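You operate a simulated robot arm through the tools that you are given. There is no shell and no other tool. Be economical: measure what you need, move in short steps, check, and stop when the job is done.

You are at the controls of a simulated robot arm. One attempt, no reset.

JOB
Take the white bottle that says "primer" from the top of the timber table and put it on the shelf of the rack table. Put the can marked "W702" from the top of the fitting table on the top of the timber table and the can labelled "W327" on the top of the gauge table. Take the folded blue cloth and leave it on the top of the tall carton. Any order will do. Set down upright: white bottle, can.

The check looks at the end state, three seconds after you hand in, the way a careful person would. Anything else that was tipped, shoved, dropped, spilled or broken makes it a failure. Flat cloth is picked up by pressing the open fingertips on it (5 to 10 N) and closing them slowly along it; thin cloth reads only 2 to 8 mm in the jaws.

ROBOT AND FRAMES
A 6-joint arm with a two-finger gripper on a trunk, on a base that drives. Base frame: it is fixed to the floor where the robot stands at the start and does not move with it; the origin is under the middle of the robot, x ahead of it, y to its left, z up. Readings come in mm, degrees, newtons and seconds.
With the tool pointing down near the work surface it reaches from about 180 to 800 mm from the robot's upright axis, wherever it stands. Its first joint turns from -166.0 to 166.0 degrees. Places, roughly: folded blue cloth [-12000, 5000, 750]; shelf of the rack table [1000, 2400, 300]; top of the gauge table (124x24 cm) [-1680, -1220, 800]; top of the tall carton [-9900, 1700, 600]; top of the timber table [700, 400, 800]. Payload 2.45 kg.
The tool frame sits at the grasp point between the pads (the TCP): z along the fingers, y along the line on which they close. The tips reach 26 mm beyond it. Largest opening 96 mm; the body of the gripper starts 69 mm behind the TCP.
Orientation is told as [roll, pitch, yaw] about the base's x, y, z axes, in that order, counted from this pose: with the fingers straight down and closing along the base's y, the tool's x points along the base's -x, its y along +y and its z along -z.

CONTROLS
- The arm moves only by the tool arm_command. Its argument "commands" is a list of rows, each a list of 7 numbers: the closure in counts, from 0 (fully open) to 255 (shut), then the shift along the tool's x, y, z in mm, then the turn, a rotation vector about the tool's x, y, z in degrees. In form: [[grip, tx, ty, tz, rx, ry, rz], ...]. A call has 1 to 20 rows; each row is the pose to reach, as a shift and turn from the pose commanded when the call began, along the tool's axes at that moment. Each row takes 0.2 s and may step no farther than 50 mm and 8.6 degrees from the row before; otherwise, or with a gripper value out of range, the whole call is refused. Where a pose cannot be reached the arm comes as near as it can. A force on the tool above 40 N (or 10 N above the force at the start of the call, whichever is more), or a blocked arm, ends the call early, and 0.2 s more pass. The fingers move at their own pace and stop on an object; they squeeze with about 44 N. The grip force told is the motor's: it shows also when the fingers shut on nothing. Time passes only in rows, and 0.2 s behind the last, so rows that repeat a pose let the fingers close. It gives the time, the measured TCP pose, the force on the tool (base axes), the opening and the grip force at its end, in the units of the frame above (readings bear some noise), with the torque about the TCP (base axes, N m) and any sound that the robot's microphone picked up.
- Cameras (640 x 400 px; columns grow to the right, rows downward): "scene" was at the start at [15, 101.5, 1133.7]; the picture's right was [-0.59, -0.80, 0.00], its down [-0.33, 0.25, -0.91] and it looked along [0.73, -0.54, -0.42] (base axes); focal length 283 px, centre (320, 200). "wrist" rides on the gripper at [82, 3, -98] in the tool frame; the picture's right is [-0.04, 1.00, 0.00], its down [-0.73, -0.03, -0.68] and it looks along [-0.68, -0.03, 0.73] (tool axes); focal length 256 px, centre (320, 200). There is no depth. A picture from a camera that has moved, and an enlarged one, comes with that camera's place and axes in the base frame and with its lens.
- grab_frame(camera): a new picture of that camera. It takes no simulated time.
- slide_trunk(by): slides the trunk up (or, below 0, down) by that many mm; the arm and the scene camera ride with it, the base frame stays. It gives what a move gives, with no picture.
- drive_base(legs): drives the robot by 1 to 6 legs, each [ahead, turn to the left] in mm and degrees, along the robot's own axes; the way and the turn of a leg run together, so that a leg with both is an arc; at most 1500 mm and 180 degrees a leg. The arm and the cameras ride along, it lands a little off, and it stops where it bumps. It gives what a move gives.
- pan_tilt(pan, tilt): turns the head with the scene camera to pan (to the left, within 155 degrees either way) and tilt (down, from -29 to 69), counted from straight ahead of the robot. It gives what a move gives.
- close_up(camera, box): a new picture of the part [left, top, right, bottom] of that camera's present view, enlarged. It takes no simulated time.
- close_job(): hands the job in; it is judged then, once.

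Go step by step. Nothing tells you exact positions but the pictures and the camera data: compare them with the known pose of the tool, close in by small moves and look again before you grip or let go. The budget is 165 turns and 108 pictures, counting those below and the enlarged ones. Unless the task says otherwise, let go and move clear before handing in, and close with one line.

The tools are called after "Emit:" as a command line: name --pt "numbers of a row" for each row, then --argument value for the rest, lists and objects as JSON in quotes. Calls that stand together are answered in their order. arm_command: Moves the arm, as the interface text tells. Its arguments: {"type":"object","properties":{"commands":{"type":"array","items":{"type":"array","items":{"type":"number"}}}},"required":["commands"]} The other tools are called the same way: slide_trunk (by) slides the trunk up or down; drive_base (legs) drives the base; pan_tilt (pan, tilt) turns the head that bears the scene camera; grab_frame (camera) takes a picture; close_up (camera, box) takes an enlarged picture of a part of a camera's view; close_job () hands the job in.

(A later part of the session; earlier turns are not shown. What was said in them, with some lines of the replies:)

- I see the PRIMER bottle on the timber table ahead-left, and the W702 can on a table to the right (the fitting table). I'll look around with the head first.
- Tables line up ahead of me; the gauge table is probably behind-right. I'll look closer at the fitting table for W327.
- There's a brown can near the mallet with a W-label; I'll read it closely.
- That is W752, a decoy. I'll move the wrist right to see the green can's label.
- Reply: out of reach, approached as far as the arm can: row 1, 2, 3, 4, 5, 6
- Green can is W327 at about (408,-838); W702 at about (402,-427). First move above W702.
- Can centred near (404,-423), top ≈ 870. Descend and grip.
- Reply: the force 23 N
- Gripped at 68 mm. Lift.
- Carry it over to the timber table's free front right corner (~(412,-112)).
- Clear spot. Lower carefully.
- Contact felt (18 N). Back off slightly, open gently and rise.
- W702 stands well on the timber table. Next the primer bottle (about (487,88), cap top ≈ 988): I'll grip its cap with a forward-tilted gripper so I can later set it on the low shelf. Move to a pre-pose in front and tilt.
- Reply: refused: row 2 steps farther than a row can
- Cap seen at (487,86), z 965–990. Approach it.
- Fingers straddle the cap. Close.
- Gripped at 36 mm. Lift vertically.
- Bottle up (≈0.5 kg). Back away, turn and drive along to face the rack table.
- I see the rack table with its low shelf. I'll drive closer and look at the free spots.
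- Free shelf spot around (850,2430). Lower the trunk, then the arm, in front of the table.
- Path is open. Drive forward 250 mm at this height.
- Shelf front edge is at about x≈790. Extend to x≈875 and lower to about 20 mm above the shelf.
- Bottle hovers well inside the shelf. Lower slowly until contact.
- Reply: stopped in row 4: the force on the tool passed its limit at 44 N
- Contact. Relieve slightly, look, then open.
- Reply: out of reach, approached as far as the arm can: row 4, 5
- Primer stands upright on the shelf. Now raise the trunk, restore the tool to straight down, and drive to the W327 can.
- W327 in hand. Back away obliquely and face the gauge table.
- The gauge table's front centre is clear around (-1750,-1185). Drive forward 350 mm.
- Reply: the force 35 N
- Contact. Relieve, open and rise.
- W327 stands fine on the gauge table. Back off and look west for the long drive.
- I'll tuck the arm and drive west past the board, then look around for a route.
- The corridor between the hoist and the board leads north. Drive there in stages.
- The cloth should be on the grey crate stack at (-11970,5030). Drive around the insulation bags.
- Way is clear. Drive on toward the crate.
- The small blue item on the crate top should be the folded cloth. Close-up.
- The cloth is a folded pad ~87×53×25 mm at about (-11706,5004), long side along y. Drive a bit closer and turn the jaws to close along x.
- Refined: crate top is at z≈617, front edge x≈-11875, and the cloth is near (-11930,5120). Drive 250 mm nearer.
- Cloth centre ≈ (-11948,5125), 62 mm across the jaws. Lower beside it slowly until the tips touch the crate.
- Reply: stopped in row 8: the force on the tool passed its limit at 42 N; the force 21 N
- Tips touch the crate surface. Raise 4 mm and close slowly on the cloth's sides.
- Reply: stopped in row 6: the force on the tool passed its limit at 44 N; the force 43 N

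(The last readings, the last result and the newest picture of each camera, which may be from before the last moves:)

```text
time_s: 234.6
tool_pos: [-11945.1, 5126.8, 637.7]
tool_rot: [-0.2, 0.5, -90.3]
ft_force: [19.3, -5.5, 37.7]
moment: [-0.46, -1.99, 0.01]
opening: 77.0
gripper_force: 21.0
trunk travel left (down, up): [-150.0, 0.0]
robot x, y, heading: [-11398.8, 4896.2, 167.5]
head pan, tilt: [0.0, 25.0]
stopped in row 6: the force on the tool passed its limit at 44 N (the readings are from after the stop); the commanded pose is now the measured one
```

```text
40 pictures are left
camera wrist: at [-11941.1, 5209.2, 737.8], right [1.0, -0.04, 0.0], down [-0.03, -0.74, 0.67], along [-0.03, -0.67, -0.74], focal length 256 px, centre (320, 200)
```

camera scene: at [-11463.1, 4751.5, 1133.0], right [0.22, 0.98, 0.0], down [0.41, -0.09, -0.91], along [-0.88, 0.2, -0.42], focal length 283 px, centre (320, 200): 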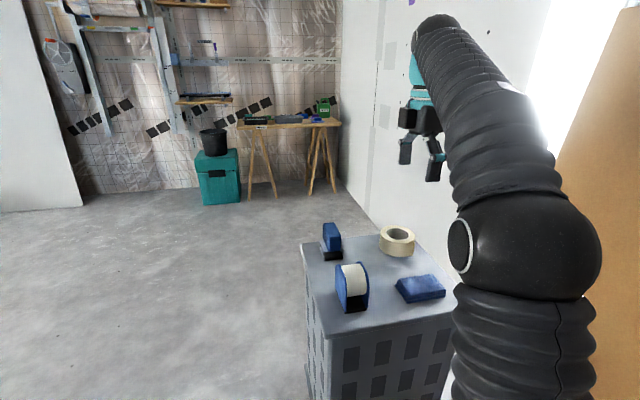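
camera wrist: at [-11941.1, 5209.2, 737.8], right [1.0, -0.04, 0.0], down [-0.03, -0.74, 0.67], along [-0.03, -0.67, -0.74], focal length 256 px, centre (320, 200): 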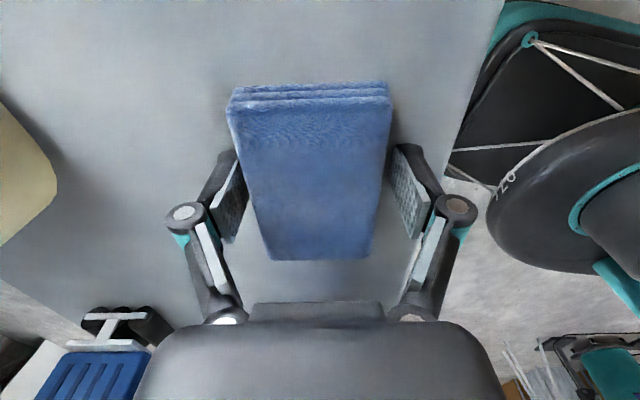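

Closing lowers the tips, so they pressed the crate. Raise 6 mm and continue.

Emit:
arm_command --pt "80 0 0 -3 0 0 0" --pt "80 0 0 -6 0 0 0"

Emit:
arm_command --pt "90 0 -1 0 0 0 0" --pt "105 0 -1 0 0 0 0" --pt "120 0 -1 0 0 0 0" --pt "140 0 -1 0 0 0 0" --pt "160 0 -1 0 0 0 0"

Emit:
grab_frame --camera "wrist"

```text
time_s: 235.2
tool_pos: [-11947.6, 5126.3, 640.7]
tool_rot: [-0.1, 0.4, -90.3]
ft_force: [7.0, -0.5, 17.3]
moment: [-0.26, -0.48, 0.07]
opening: 72.0
gripper_force: 11.0
trunk travel left (down, up): [-150.0, 0.0]
robot x, y, heading: [-11397.9, 4896.0, 167.3]
head pan, tilt: [0.0, 25.0]
```

```text
time_s: 236.4
tool_pos: [-11948.0, 5126.6, 640.8]
tool_rot: [-0.3, 0.4, -90.2]
ft_force: [11.4, 1.7, 27.7]
moment: [-0.23, -1.19, 0.1]
opening: 67.0
gripper_force: 44.2
trunk travel left (down, up): [-150.0, 0.0]
robot x, y, heading: [-11399.4, 4899.3, 167.6]
head pan, tilt: [0.0, 25.0]
```

```text
39 pictures are left
camera wrist: at [-11943.8, 5209.2, 740.6], right [1.0, -0.04, 0.0], down [-0.03, -0.74, 0.67], along [-0.03, -0.67, -0.74], focal length 256 px, centre (320, 200)
```

wrist: 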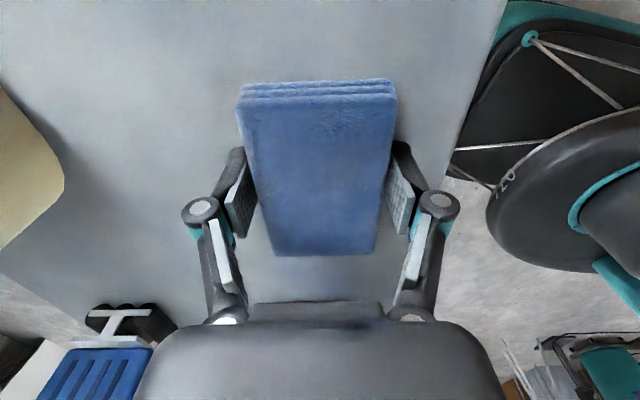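

The jaws hold the pad at 67 mm with full grip. Lift gently.

Emit:
arm_command --pt "255 0 0 0 0 0 0" --pt "255 0 0 -5 0 0 0" --pt "255 0 0 -15 0 0 0" --pt "255 0 0 -35 0 0 0" --pt "255 0 0 -60 0 0 0"

Emit:
grab_frame --camera "wrist"

Emit:
close_up --camera "scene" --box '[300, 200, 500, 325]'

```text
time_s: 237.6
tool_pos: [-11949.0, 5124.8, 700.2]
tool_rot: [-0.1, 0.4, -90.2]
ft_force: [-0.4, -0.1, -0.2]
moment: [0.0, -0.02, -0.02]
opening: 66.8
gripper_force: 44.3
trunk travel left (down, up): [-150.0, 0.0]
robot x, y, heading: [-11398.6, 4897.4, 167.3]
head pan, tilt: [0.0, 25.0]
```

```text
38 pictures are left
camera wrist: at [-11945.2, 5208.2, 799.0], right [1.0, -0.04, 0.0], down [-0.03, -0.74, 0.67], along [-0.03, -0.67, -0.74], focal length 256 px, centre (320, 200)
```

wrist: 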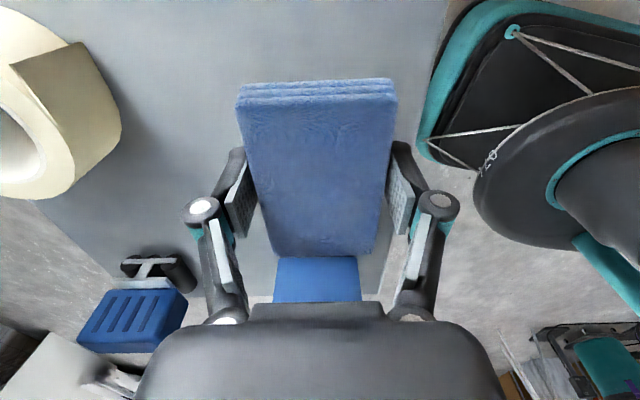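

```text
3.20 times, centred on (400, 262) of scene
camera zoom: at [-11463.2, 4751.6, 1133.0], right [0.22, 0.98, 0.0], down [0.41, -0.09, -0.91], along [-0.88, 0.2, -0.42], focal length 905 px, centre (64, 0)
```

zoom: 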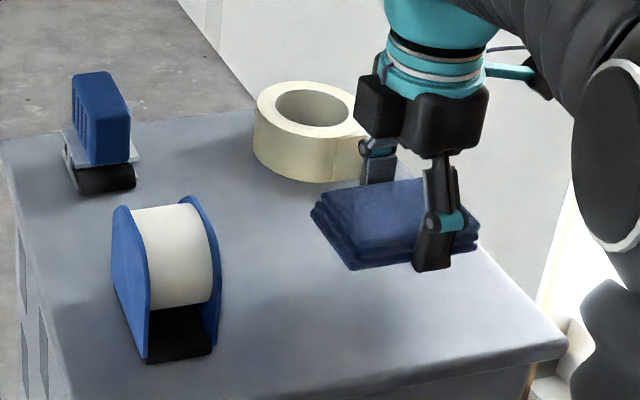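

Cloth is in the grip. Raise and back away, then look for the carton.

Emit:
arm_command --pt "255 0 0 -45 0 0 0" --pt "255 0 0 -90 0 0 0" --pt "255 0 0 -135 0 0 0" --pt "255 0 0 -180 0 0 0" --pt "255 0 0 -225 0 0 0" --pt "255 0 0 -250 0 0 0"

Emit:
drive_base --legs '[[-550, 0], [0, 118]]'

Emit:
pan_tilt --pan 10 --tilt 15

Emit:
grab_frame --camera "scene"

```text
time_s: 239.0
tool_pos: [-11947.9, 5124.2, 950.2]
tool_rot: [0.0, 0.5, -90.2]
ft_force: [0.6, 0.2, -0.3]
moment: [0.0, -0.02, -0.02]
opening: 67.0
gripper_force: 44.1
trunk travel left (down, up): [-150.0, 0.0]
robot x, y, heading: [-11399.1, 4898.4, 167.2]
head pan, tilt: [0.0, 25.0]
```

```text
time_s: 247.1
tool_pos: [-10806.6, 4187.2, 949.4]
tool_rot: [0.0, 0.4, 27.7]
ft_force: [0.0, -0.6, 0.0]
moment: [-0.01, 0.02, 0.0]
opening: 66.9
gripper_force: 44.3
trunk travel left (down, up): [-150.0, 0.0]
robot x, y, heading: [-10869.6, 4780.5, -74.7]
head pan, tilt: [0.0, 25.0]
```

```text
time_s: 247.8
tool_pos: [-10806.1, 4187.6, 949.8]
tool_rot: [0.0, 0.4, 27.7]
ft_force: [0.3, -0.4, -0.8]
moment: [0.01, 0.03, -0.03]
opening: 66.9
gripper_force: 43.8
trunk travel left (down, up): [-150.0, 0.0]
robot x, y, heading: [-10864.2, 4778.8, -74.8]
head pan, tilt: [10.0, 15.0]
```

```text
36 pictures are left
camera scene: at [-10689.1, 4793.0, 1149.2], right [-0.9, -0.43, 0.0], down [-0.11, 0.23, -0.97], along [0.41, -0.87, -0.26], focal length 283 px, centre (320, 200)
```

scene: 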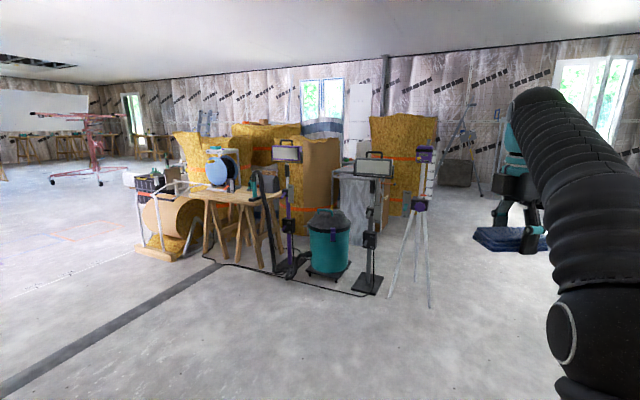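

Emit:
close_up --camera "scene" --box '[260, 110, 500, 260]'

```text
2.67 times, centred on (380, 185) of scene
camera zoom: at [-10689.1, 4793.0, 1149.2], right [-0.9, -0.43, 0.0], down [-0.11, 0.23, -0.97], along [0.41, -0.87, -0.26], focal length 754 px, centre (160, 240)
```

zoom: 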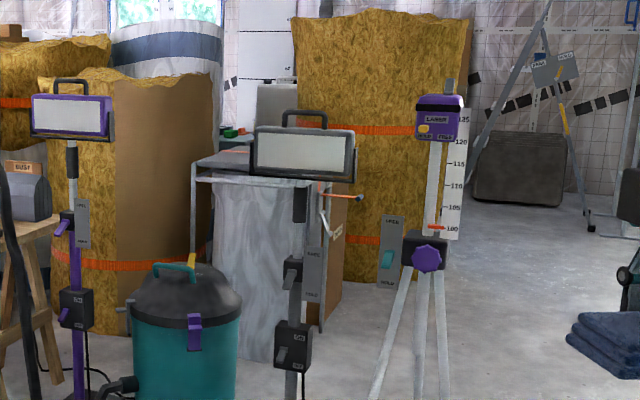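

Go round the west side of the laser tripod to get a view of the carton.

Emit:
drive_base --legs '[[0, -30], [1500, 0], [900, 0], [0, 60]]'

Emit:
pan_tilt --pan 20 --tilt 18

Emit:
grab_frame --camera "scene"

```text
time_s: 263.7
tool_pos: [-11056.4, 1976.8, 948.9]
tool_rot: [0.0, 0.4, 59.8]
ft_force: [0.1, 0.6, -0.9]
moment: [-0.02, 0.04, 0.01]
opening: 66.7
gripper_force: 43.6
trunk travel left (down, up): [-150.0, 0.0]
robot x, y, heading: [-11419.7, 2449.8, -42.6]
head pan, tilt: [10.0, 15.0]
```

```text
time_s: 264.4
tool_pos: [-11056.9, 1976.9, 950.0]
tool_rot: [-0.1, 0.4, 59.8]
ft_force: [0.0, 1.0, 0.4]
moment: [0.01, 0.02, 0.0]
opening: 66.5
gripper_force: 43.8
trunk travel left (down, up): [-150.0, 0.0]
robot x, y, heading: [-11421.5, 2447.0, -42.8]
head pan, tilt: [20.0, 18.0]
```

```text
34 pictures are left
camera scene: at [-11270.7, 2566.3, 1144.4], right [-0.39, -0.92, 0.0], down [-0.28, 0.12, -0.95], along [0.88, -0.37, -0.31], focal length 283 px, centre (320, 200)
```

scene: 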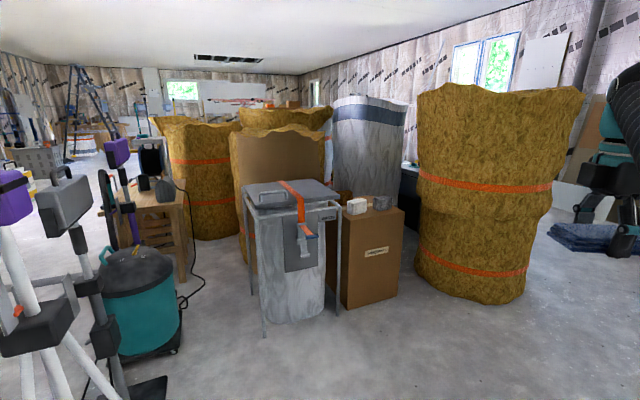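

The brown carton is visible with items on top. Close-up of its top.

Emit:
close_up --camera "scene" --box '[310, 170, 450, 258]'

```text
4.55 times, centred on (380, 214) of scene
camera zoom: at [-11270.7, 2566.3, 1144.4], right [-0.39, -0.92, 0.0], down [-0.28, 0.12, -0.95], along [0.88, -0.37, -0.31], focal length 1286 px, centre (47, 136)
```

zoom: 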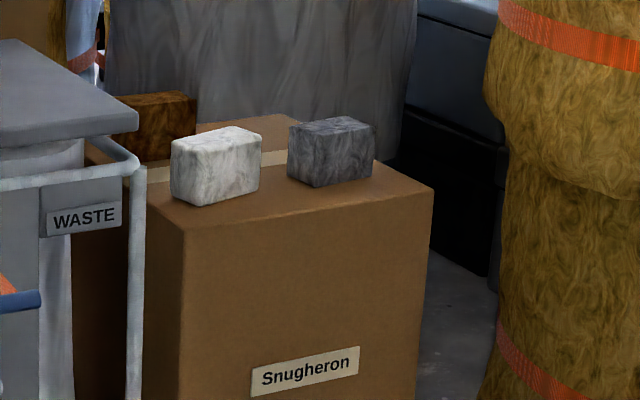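

Drive straight toward the carton and face it (heading 0).

Emit:
drive_base --legs '[[950, 0], [0, 42.8]]'

Emit:
pan_tilt --pan -5 --tilt 35

Emit:
grab_frame --camera "scene"

```text
time_s: 271.3
tool_pos: [-10128.2, 1707.4, 949.6]
tool_rot: [-0.1, 0.4, 102.9]
ft_force: [-0.4, 0.9, -1.1]
moment: [0.01, -0.03, -0.03]
opening: 66.5
gripper_force: 43.5
trunk travel left (down, up): [-150.0, 0.0]
robot x, y, heading: [-10712.6, 1799.8, 0.2]
head pan, tilt: [20.0, 18.0]
```

```text
time_s: 272.2
tool_pos: [-10127.8, 1707.0, 948.8]
tool_rot: [-0.1, 0.4, 102.9]
ft_force: [0.0, -0.8, 0.2]
moment: [-0.02, 0.0, 0.01]
opening: 67.1
gripper_force: 44.1
trunk travel left (down, up): [-150.0, 0.0]
robot x, y, heading: [-10714.4, 1801.3, 0.2]
head pan, tilt: [-5.0, 35.0]
```

```text
32 pictures are left
camera scene: at [-10686.9, 1950.4, 1117.3], right [-0.08, -1.0, 0.0], down [-0.57, 0.05, -0.82], along [0.82, -0.06, -0.57], focal length 283 px, centre (320, 200)
```

scene: 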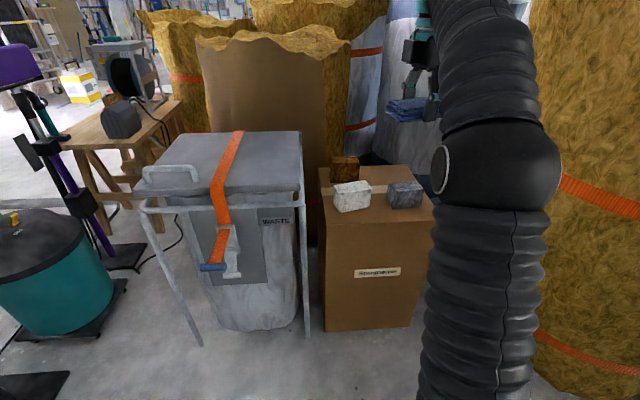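

Emit:
close_up --camera "scene" --box '[300, 140, 460, 240]'

Emit:
grab_frame --camera "wrist"

```text
4.00 times, centred on (380, 190) of scene
camera zoom: at [-10686.9, 1950.4, 1117.3], right [-0.08, -1.0, 0.0], down [-0.57, 0.05, -0.82], along [0.82, -0.06, -0.57], focal length 1131 px, centre (80, 240)
```

zoom: 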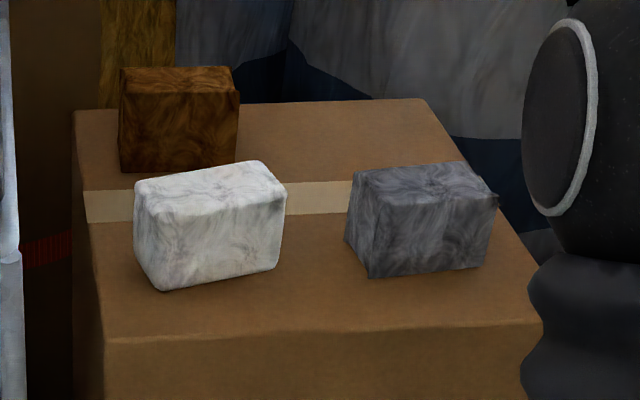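

```text
30 pictures are left
camera wrist: at [-10112.7, 1628.7, 1048.9], right [-0.98, -0.18, 0.0], down [-0.14, 0.73, 0.67], along [-0.12, 0.66, -0.74], focal length 256 px, centre (320, 200)
```

wrist: 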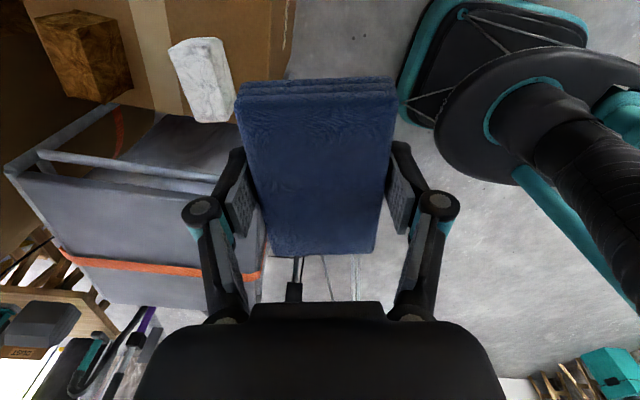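

Carton top spans x −10058…−9707, y 1545…1884, z≈590; its back right quarter around (-9810,1640) is free. Drive in 255 mm.

Emit:
drive_base --legs '[[255, 0]]'

Emit:
grab_frame --camera "scene"

```text
time_s: 274.1
tool_pos: [-9871.5, 1708.3, 949.8]
tool_rot: [0.0, 0.3, 102.8]
ft_force: [0.0, 0.4, 0.4]
moment: [-0.01, 0.02, 0.01]
opening: 66.5
gripper_force: 44.4
trunk travel left (down, up): [-150.0, 0.0]
robot x, y, heading: [-10458.6, 1802.0, 0.1]
head pan, tilt: [-5.0, 35.0]
```

```text
29 pictures are left
camera scene: at [-10431.3, 1952.0, 1117.3], right [-0.08, -1.0, 0.0], down [-0.57, 0.05, -0.82], along [0.82, -0.07, -0.57], focal length 283 px, centre (320, 200)
```

scene: 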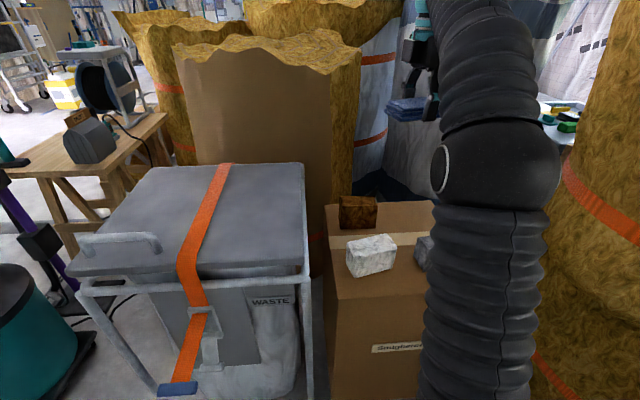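

Emit:
arm_command --pt "255 27 -15 0 0 0 6" --pt "255 54 -30 0 0 0 12.8" --pt "255 80 -45 0 0 0 12.8" --pt "255 80 -45 40 0 0 12.8" --pt "255 80 -45 80 0 0 12.8" --pt "255 80 -45 120 0 0 12.8" --pt "255 80 -45 160 0 0 12.8" --pt "255 80 -45 190 0 0 12.8" --pt "255 80 -45 190 0 0 12.8"

Emit:
grab_frame --camera "wrist"

Emit:
grab_frame --camera "scene"

```text
time_s: 276.1
tool_pos: [-9809.9, 1637.9, 760.6]
tool_rot: [-0.1, 0.4, 89.9]
ft_force: [0.6, -0.4, -0.6]
moment: [-0.02, 0.03, -0.03]
opening: 66.6
gripper_force: 44.4
out of reach, approached as far as the arm can: row 1, 2, 3, 4
trunk travel left (down, up): [-150.0, 0.0]
robot x, y, heading: [-10463.6, 1806.1, 0.2]
head pan, tilt: [-5.0, 35.0]
```

```text
28 pictures are left
camera wrist: at [-9813.4, 1559.1, 858.9], right [-1.0, 0.04, 0.0], down [0.03, 0.74, 0.67], along [0.03, 0.67, -0.74], focal length 256 px, centre (320, 200)
```

wrist: 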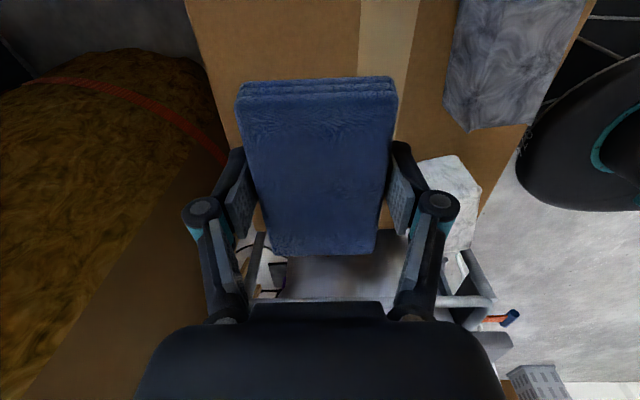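

```text
27 pictures are left
camera scene: at [-10431.3, 1951.9, 1117.3], right [-0.08, -1.0, 0.0], down [-0.57, 0.05, -0.82], along [0.82, -0.07, -0.57], focal length 283 px, centre (320, 200)
```

scene: 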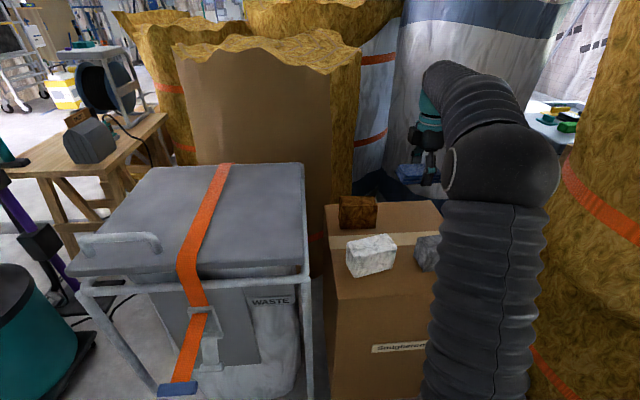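

The cloth is above the free rear area. Lower toward the carton top.

Emit:
arm_command --pt "255 0 0 40 0 0 0" --pt "255 0 0 80 0 0 0" --pt "255 0 0 110 0 0 0" --pt "255 0 0 118 0 0 0" --pt "255 0 0 121 0 0 0" --pt "255 0 0 124 0 0 0" --pt "255 0 0 127 0 0 0" --pt "255 0 0 130 0 0 0" --pt "255 0 0 132 0 0 0" --pt "255 0 0 134 0 0 0"

Emit:
grab_frame --camera "wrist"

Emit:
close_up --camera "scene" --box '[330, 140, 490, 240]'

```text
time_s: 278.3
tool_pos: [-9810.4, 1638.2, 627.0]
tool_rot: [-0.1, 0.4, 89.9]
ft_force: [-0.1, 0.0, -0.7]
moment: [-0.03, -0.01, 0.01]
opening: 67.0
gripper_force: 44.5
trunk travel left (down, up): [-150.0, 0.0]
robot x, y, heading: [-10460.3, 1803.4, 0.2]
head pan, tilt: [-5.0, 35.0]
```

```text
26 pictures are left
camera wrist: at [-9813.1, 1558.3, 725.5], right [-1.0, 0.04, 0.0], down [0.03, 0.74, 0.67], along [0.03, 0.67, -0.74], focal length 256 px, centre (320, 200)
```

wrist: 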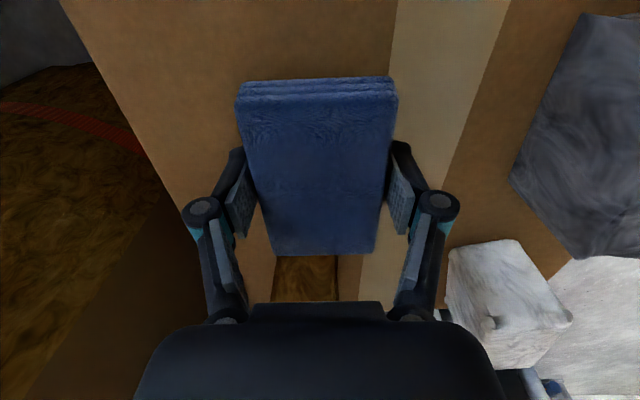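

```text
4.00 times, centred on (410, 190) of scene
camera zoom: at [-10431.3, 1951.9, 1117.3], right [-0.08, -1.0, 0.0], down [-0.57, 0.05, -0.82], along [0.82, -0.07, -0.57], focal length 1131 px, centre (-40, 240)
```

zoom: 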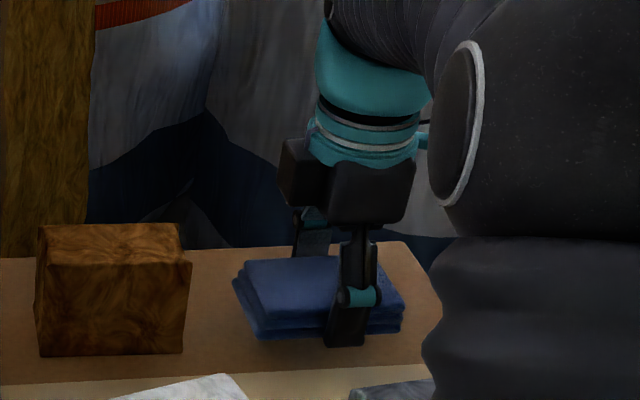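

Emit:
arm_command --pt "255 0 0 1.5 0 0 0" --pt "255 0 0 3 0 0 0" --pt "255 0 0 4.5 0 0 0" --pt "255 0 0 6 0 0 0" --pt "255 0 0 7.5 0 0 0" --pt "255 0 0 9 0 0 0" --pt "255 0 0 10.5 0 0 0" --pt "255 0 0 12 0 0 0"

```text
time_s: 280.1
tool_pos: [-9810.2, 1636.4, 614.0]
tool_rot: [-0.1, 0.4, 90.0]
ft_force: [-0.9, -0.1, -0.8]
moment: [-0.01, 0.01, -0.01]
opening: 67.0
gripper_force: 44.1
trunk travel left (down, up): [-150.0, 0.0]
robot x, y, heading: [-10459.7, 1802.3, 0.3]
head pan, tilt: [-5.0, 35.0]
```

Emit:
arm_command --pt "255 0 0 1.5 0 0 0" --pt "255 0 0 3 0 0 0" --pt "255 0 0 4.5 0 0 0" --pt "255 0 0 6 0 0 0" --pt "255 0 0 7.5 0 0 0" --pt "255 0 0 9 0 0 0" --pt "255 0 0 10.5 0 0 0" --pt "255 0 0 12 0 0 0"

Emit:
close_up --camera "scene" --box '[330, 140, 490, 240]'

```text
time_s: 281.9
tool_pos: [-9809.8, 1637.5, 603.3]
tool_rot: [-0.1, 0.4, 90.0]
ft_force: [1.5, 0.5, 0.0]
moment: [0.01, -0.01, 0.01]
opening: 66.6
gripper_force: 44.1
trunk travel left (down, up): [-150.0, 0.0]
robot x, y, heading: [-10462.8, 1803.1, 0.2]
head pan, tilt: [-5.0, 35.0]
```

```text
4.00 times, centred on (410, 190) of scene
camera zoom: at [-10431.3, 1951.9, 1117.3], right [-0.08, -1.0, 0.0], down [-0.57, 0.05, -0.82], along [0.82, -0.07, -0.57], focal length 1131 px, centre (-40, 240)
```

zoom: 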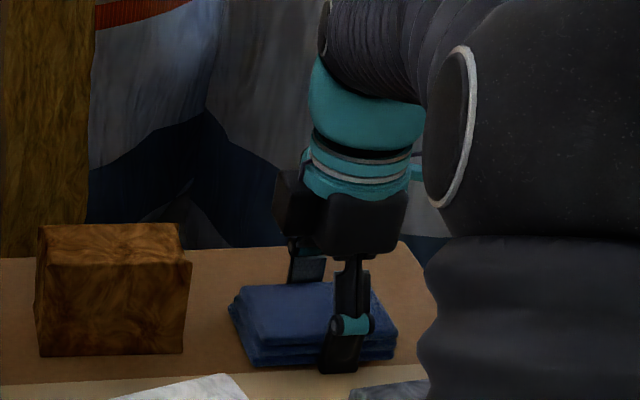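

Emit:
arm_command --pt "255 0 0 1.5 0 0 0" --pt "255 0 0 3 0 0 0" --pt "255 0 0 4.5 0 0 0" --pt "255 0 0 6 0 0 0" --pt "255 0 0 7.5 0 0 0" --pt "255 0 0 9 0 0 0" --pt "255 0 0 10.5 0 0 0" --pt "255 0 0 12 0 0 0"

```text
time_s: 282.9
tool_pos: [-9808.9, 1636.5, 602.2]
tool_rot: [-0.4, 0.5, 90.0]
ft_force: [-9.8, 2.6, 18.2]
moment: [0.29, 0.92, 0.01]
opening: 67.0
gripper_force: 44.4
trunk travel left (down, up): [-150.0, 0.0]
robot x, y, heading: [-10464.7, 1802.4, 0.2]
head pan, tilt: [-5.0, 35.0]
stopped in row 5: the force on the tool passed its limit at 43 N (the readings are from after the stop); the commanded pose is now the measured one
```

Contact. Relieve, open slowly and rise.

Emit:
arm_command --pt "255 0 0 -2 0 0 0" --pt "150 0 0 -2 0 0 0" --pt "80 0 0 -2 0 0 0" --pt "30 0 0 -2 0 0 0" --pt "0 0 0 -2 0 0 0" --pt "0 0 0 -2 0 0 0" --pt "0 0 0 -25 0 0 0" --pt "0 0 0 -65 0 0 0" --pt "0 0 0 -110 0 0 0" --pt "0 0 0 -155 0 0 0"

Emit:
grab_frame --camera "wrist"

Emit:
grab_frame --camera "scene"

```text
time_s: 285.1
tool_pos: [-9810.2, 1636.1, 752.8]
tool_rot: [-0.3, 0.4, 90.0]
ft_force: [0.6, -0.6, 0.3]
moment: [-0.01, -0.02, 0.02]
opening: 95.8
gripper_force: 0.1
trunk travel left (down, up): [-150.0, 0.0]
robot x, y, heading: [-10458.6, 1801.0, 0.3]
head pan, tilt: [-5.0, 35.0]
```

```text
23 pictures are left
camera wrist: at [-9813.9, 1558.1, 853.1], right [-1.0, 0.04, -0.01], down [0.03, 0.74, 0.67], along [0.03, 0.67, -0.74], focal length 256 px, centre (320, 200)
```

wrist: 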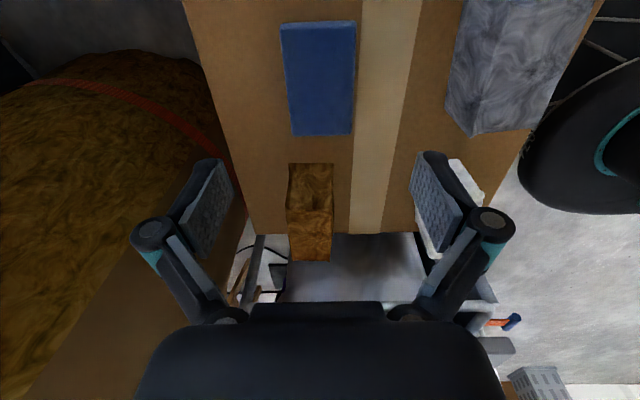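

```text
22 pictures are left
camera scene: at [-10431.1, 1951.9, 1117.2], right [-0.08, -1.0, 0.0], down [-0.57, 0.05, -0.82], along [0.82, -0.07, -0.57], focal length 283 px, centre (320, 200)
```

scene: 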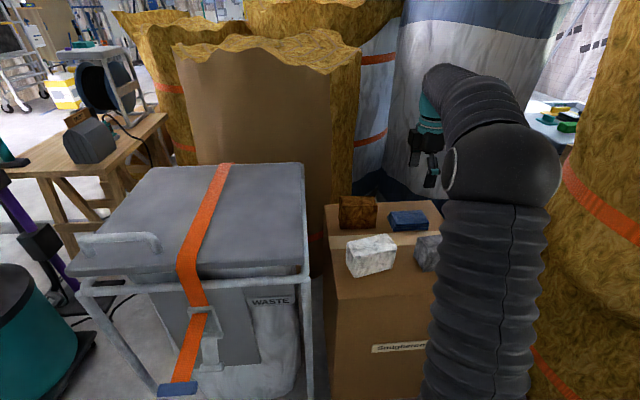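

Cloth lies flat on the carton top beside untouched blocks. Move clear and check once.

Emit:
arm_command --pt "0 0 0 -45 0 0 0" --pt "0 0 0 -90 0 0 0" --pt "0 0 0 -130 0 0 0"

Emit:
drive_base --legs '[[-450, 0]]'

Emit:
grab_frame --camera "scene"

```text
time_s: 285.9
tool_pos: [-9812.3, 1639.7, 885.5]
tool_rot: [-0.3, 0.4, 90.0]
ft_force: [0.3, -0.3, 0.5]
moment: [-0.01, -0.02, -0.01]
opening: 95.8
gripper_force: 0.1
trunk travel left (down, up): [-150.0, 0.0]
robot x, y, heading: [-10458.2, 1807.9, 0.4]
head pan, tilt: [-5.0, 35.0]
```

```text
time_s: 288.6
tool_pos: [-10264.8, 1635.9, 884.9]
tool_rot: [-0.4, 0.4, 89.9]
ft_force: [-0.3, 0.8, 0.4]
moment: [0.02, 0.0, 0.01]
opening: 95.8
gripper_force: 0.1
trunk travel left (down, up): [-150.0, 0.0]
robot x, y, heading: [-10915.3, 1801.5, 0.5]
head pan, tilt: [-5.0, 35.0]
```

```text
21 pictures are left
camera scene: at [-10884.9, 1949.1, 1117.3], right [-0.08, -1.0, 0.0], down [-0.57, 0.05, -0.82], along [0.82, -0.07, -0.57], focal length 283 px, centre (320, 200)
```

scene: 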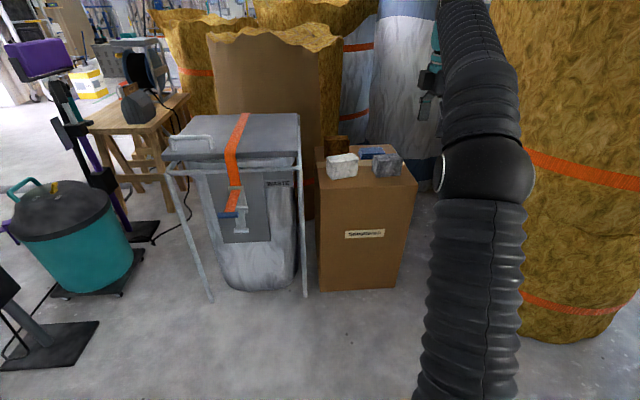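

All four items are in place and the robot is clear, so I am handing in.

Emit:
close_job

```text
The job is handed in.
```

I've handed the job in. The primer bottle is on the rack shelf, W702 is on the timber table, W327 is on the gauge table and the blue cloth is on the tall carton. I saw the bottle and both cans standing upright. I never got a clear look at the brown W752 can after lifting W327 from beside it, though the arm stayed well clear of it.
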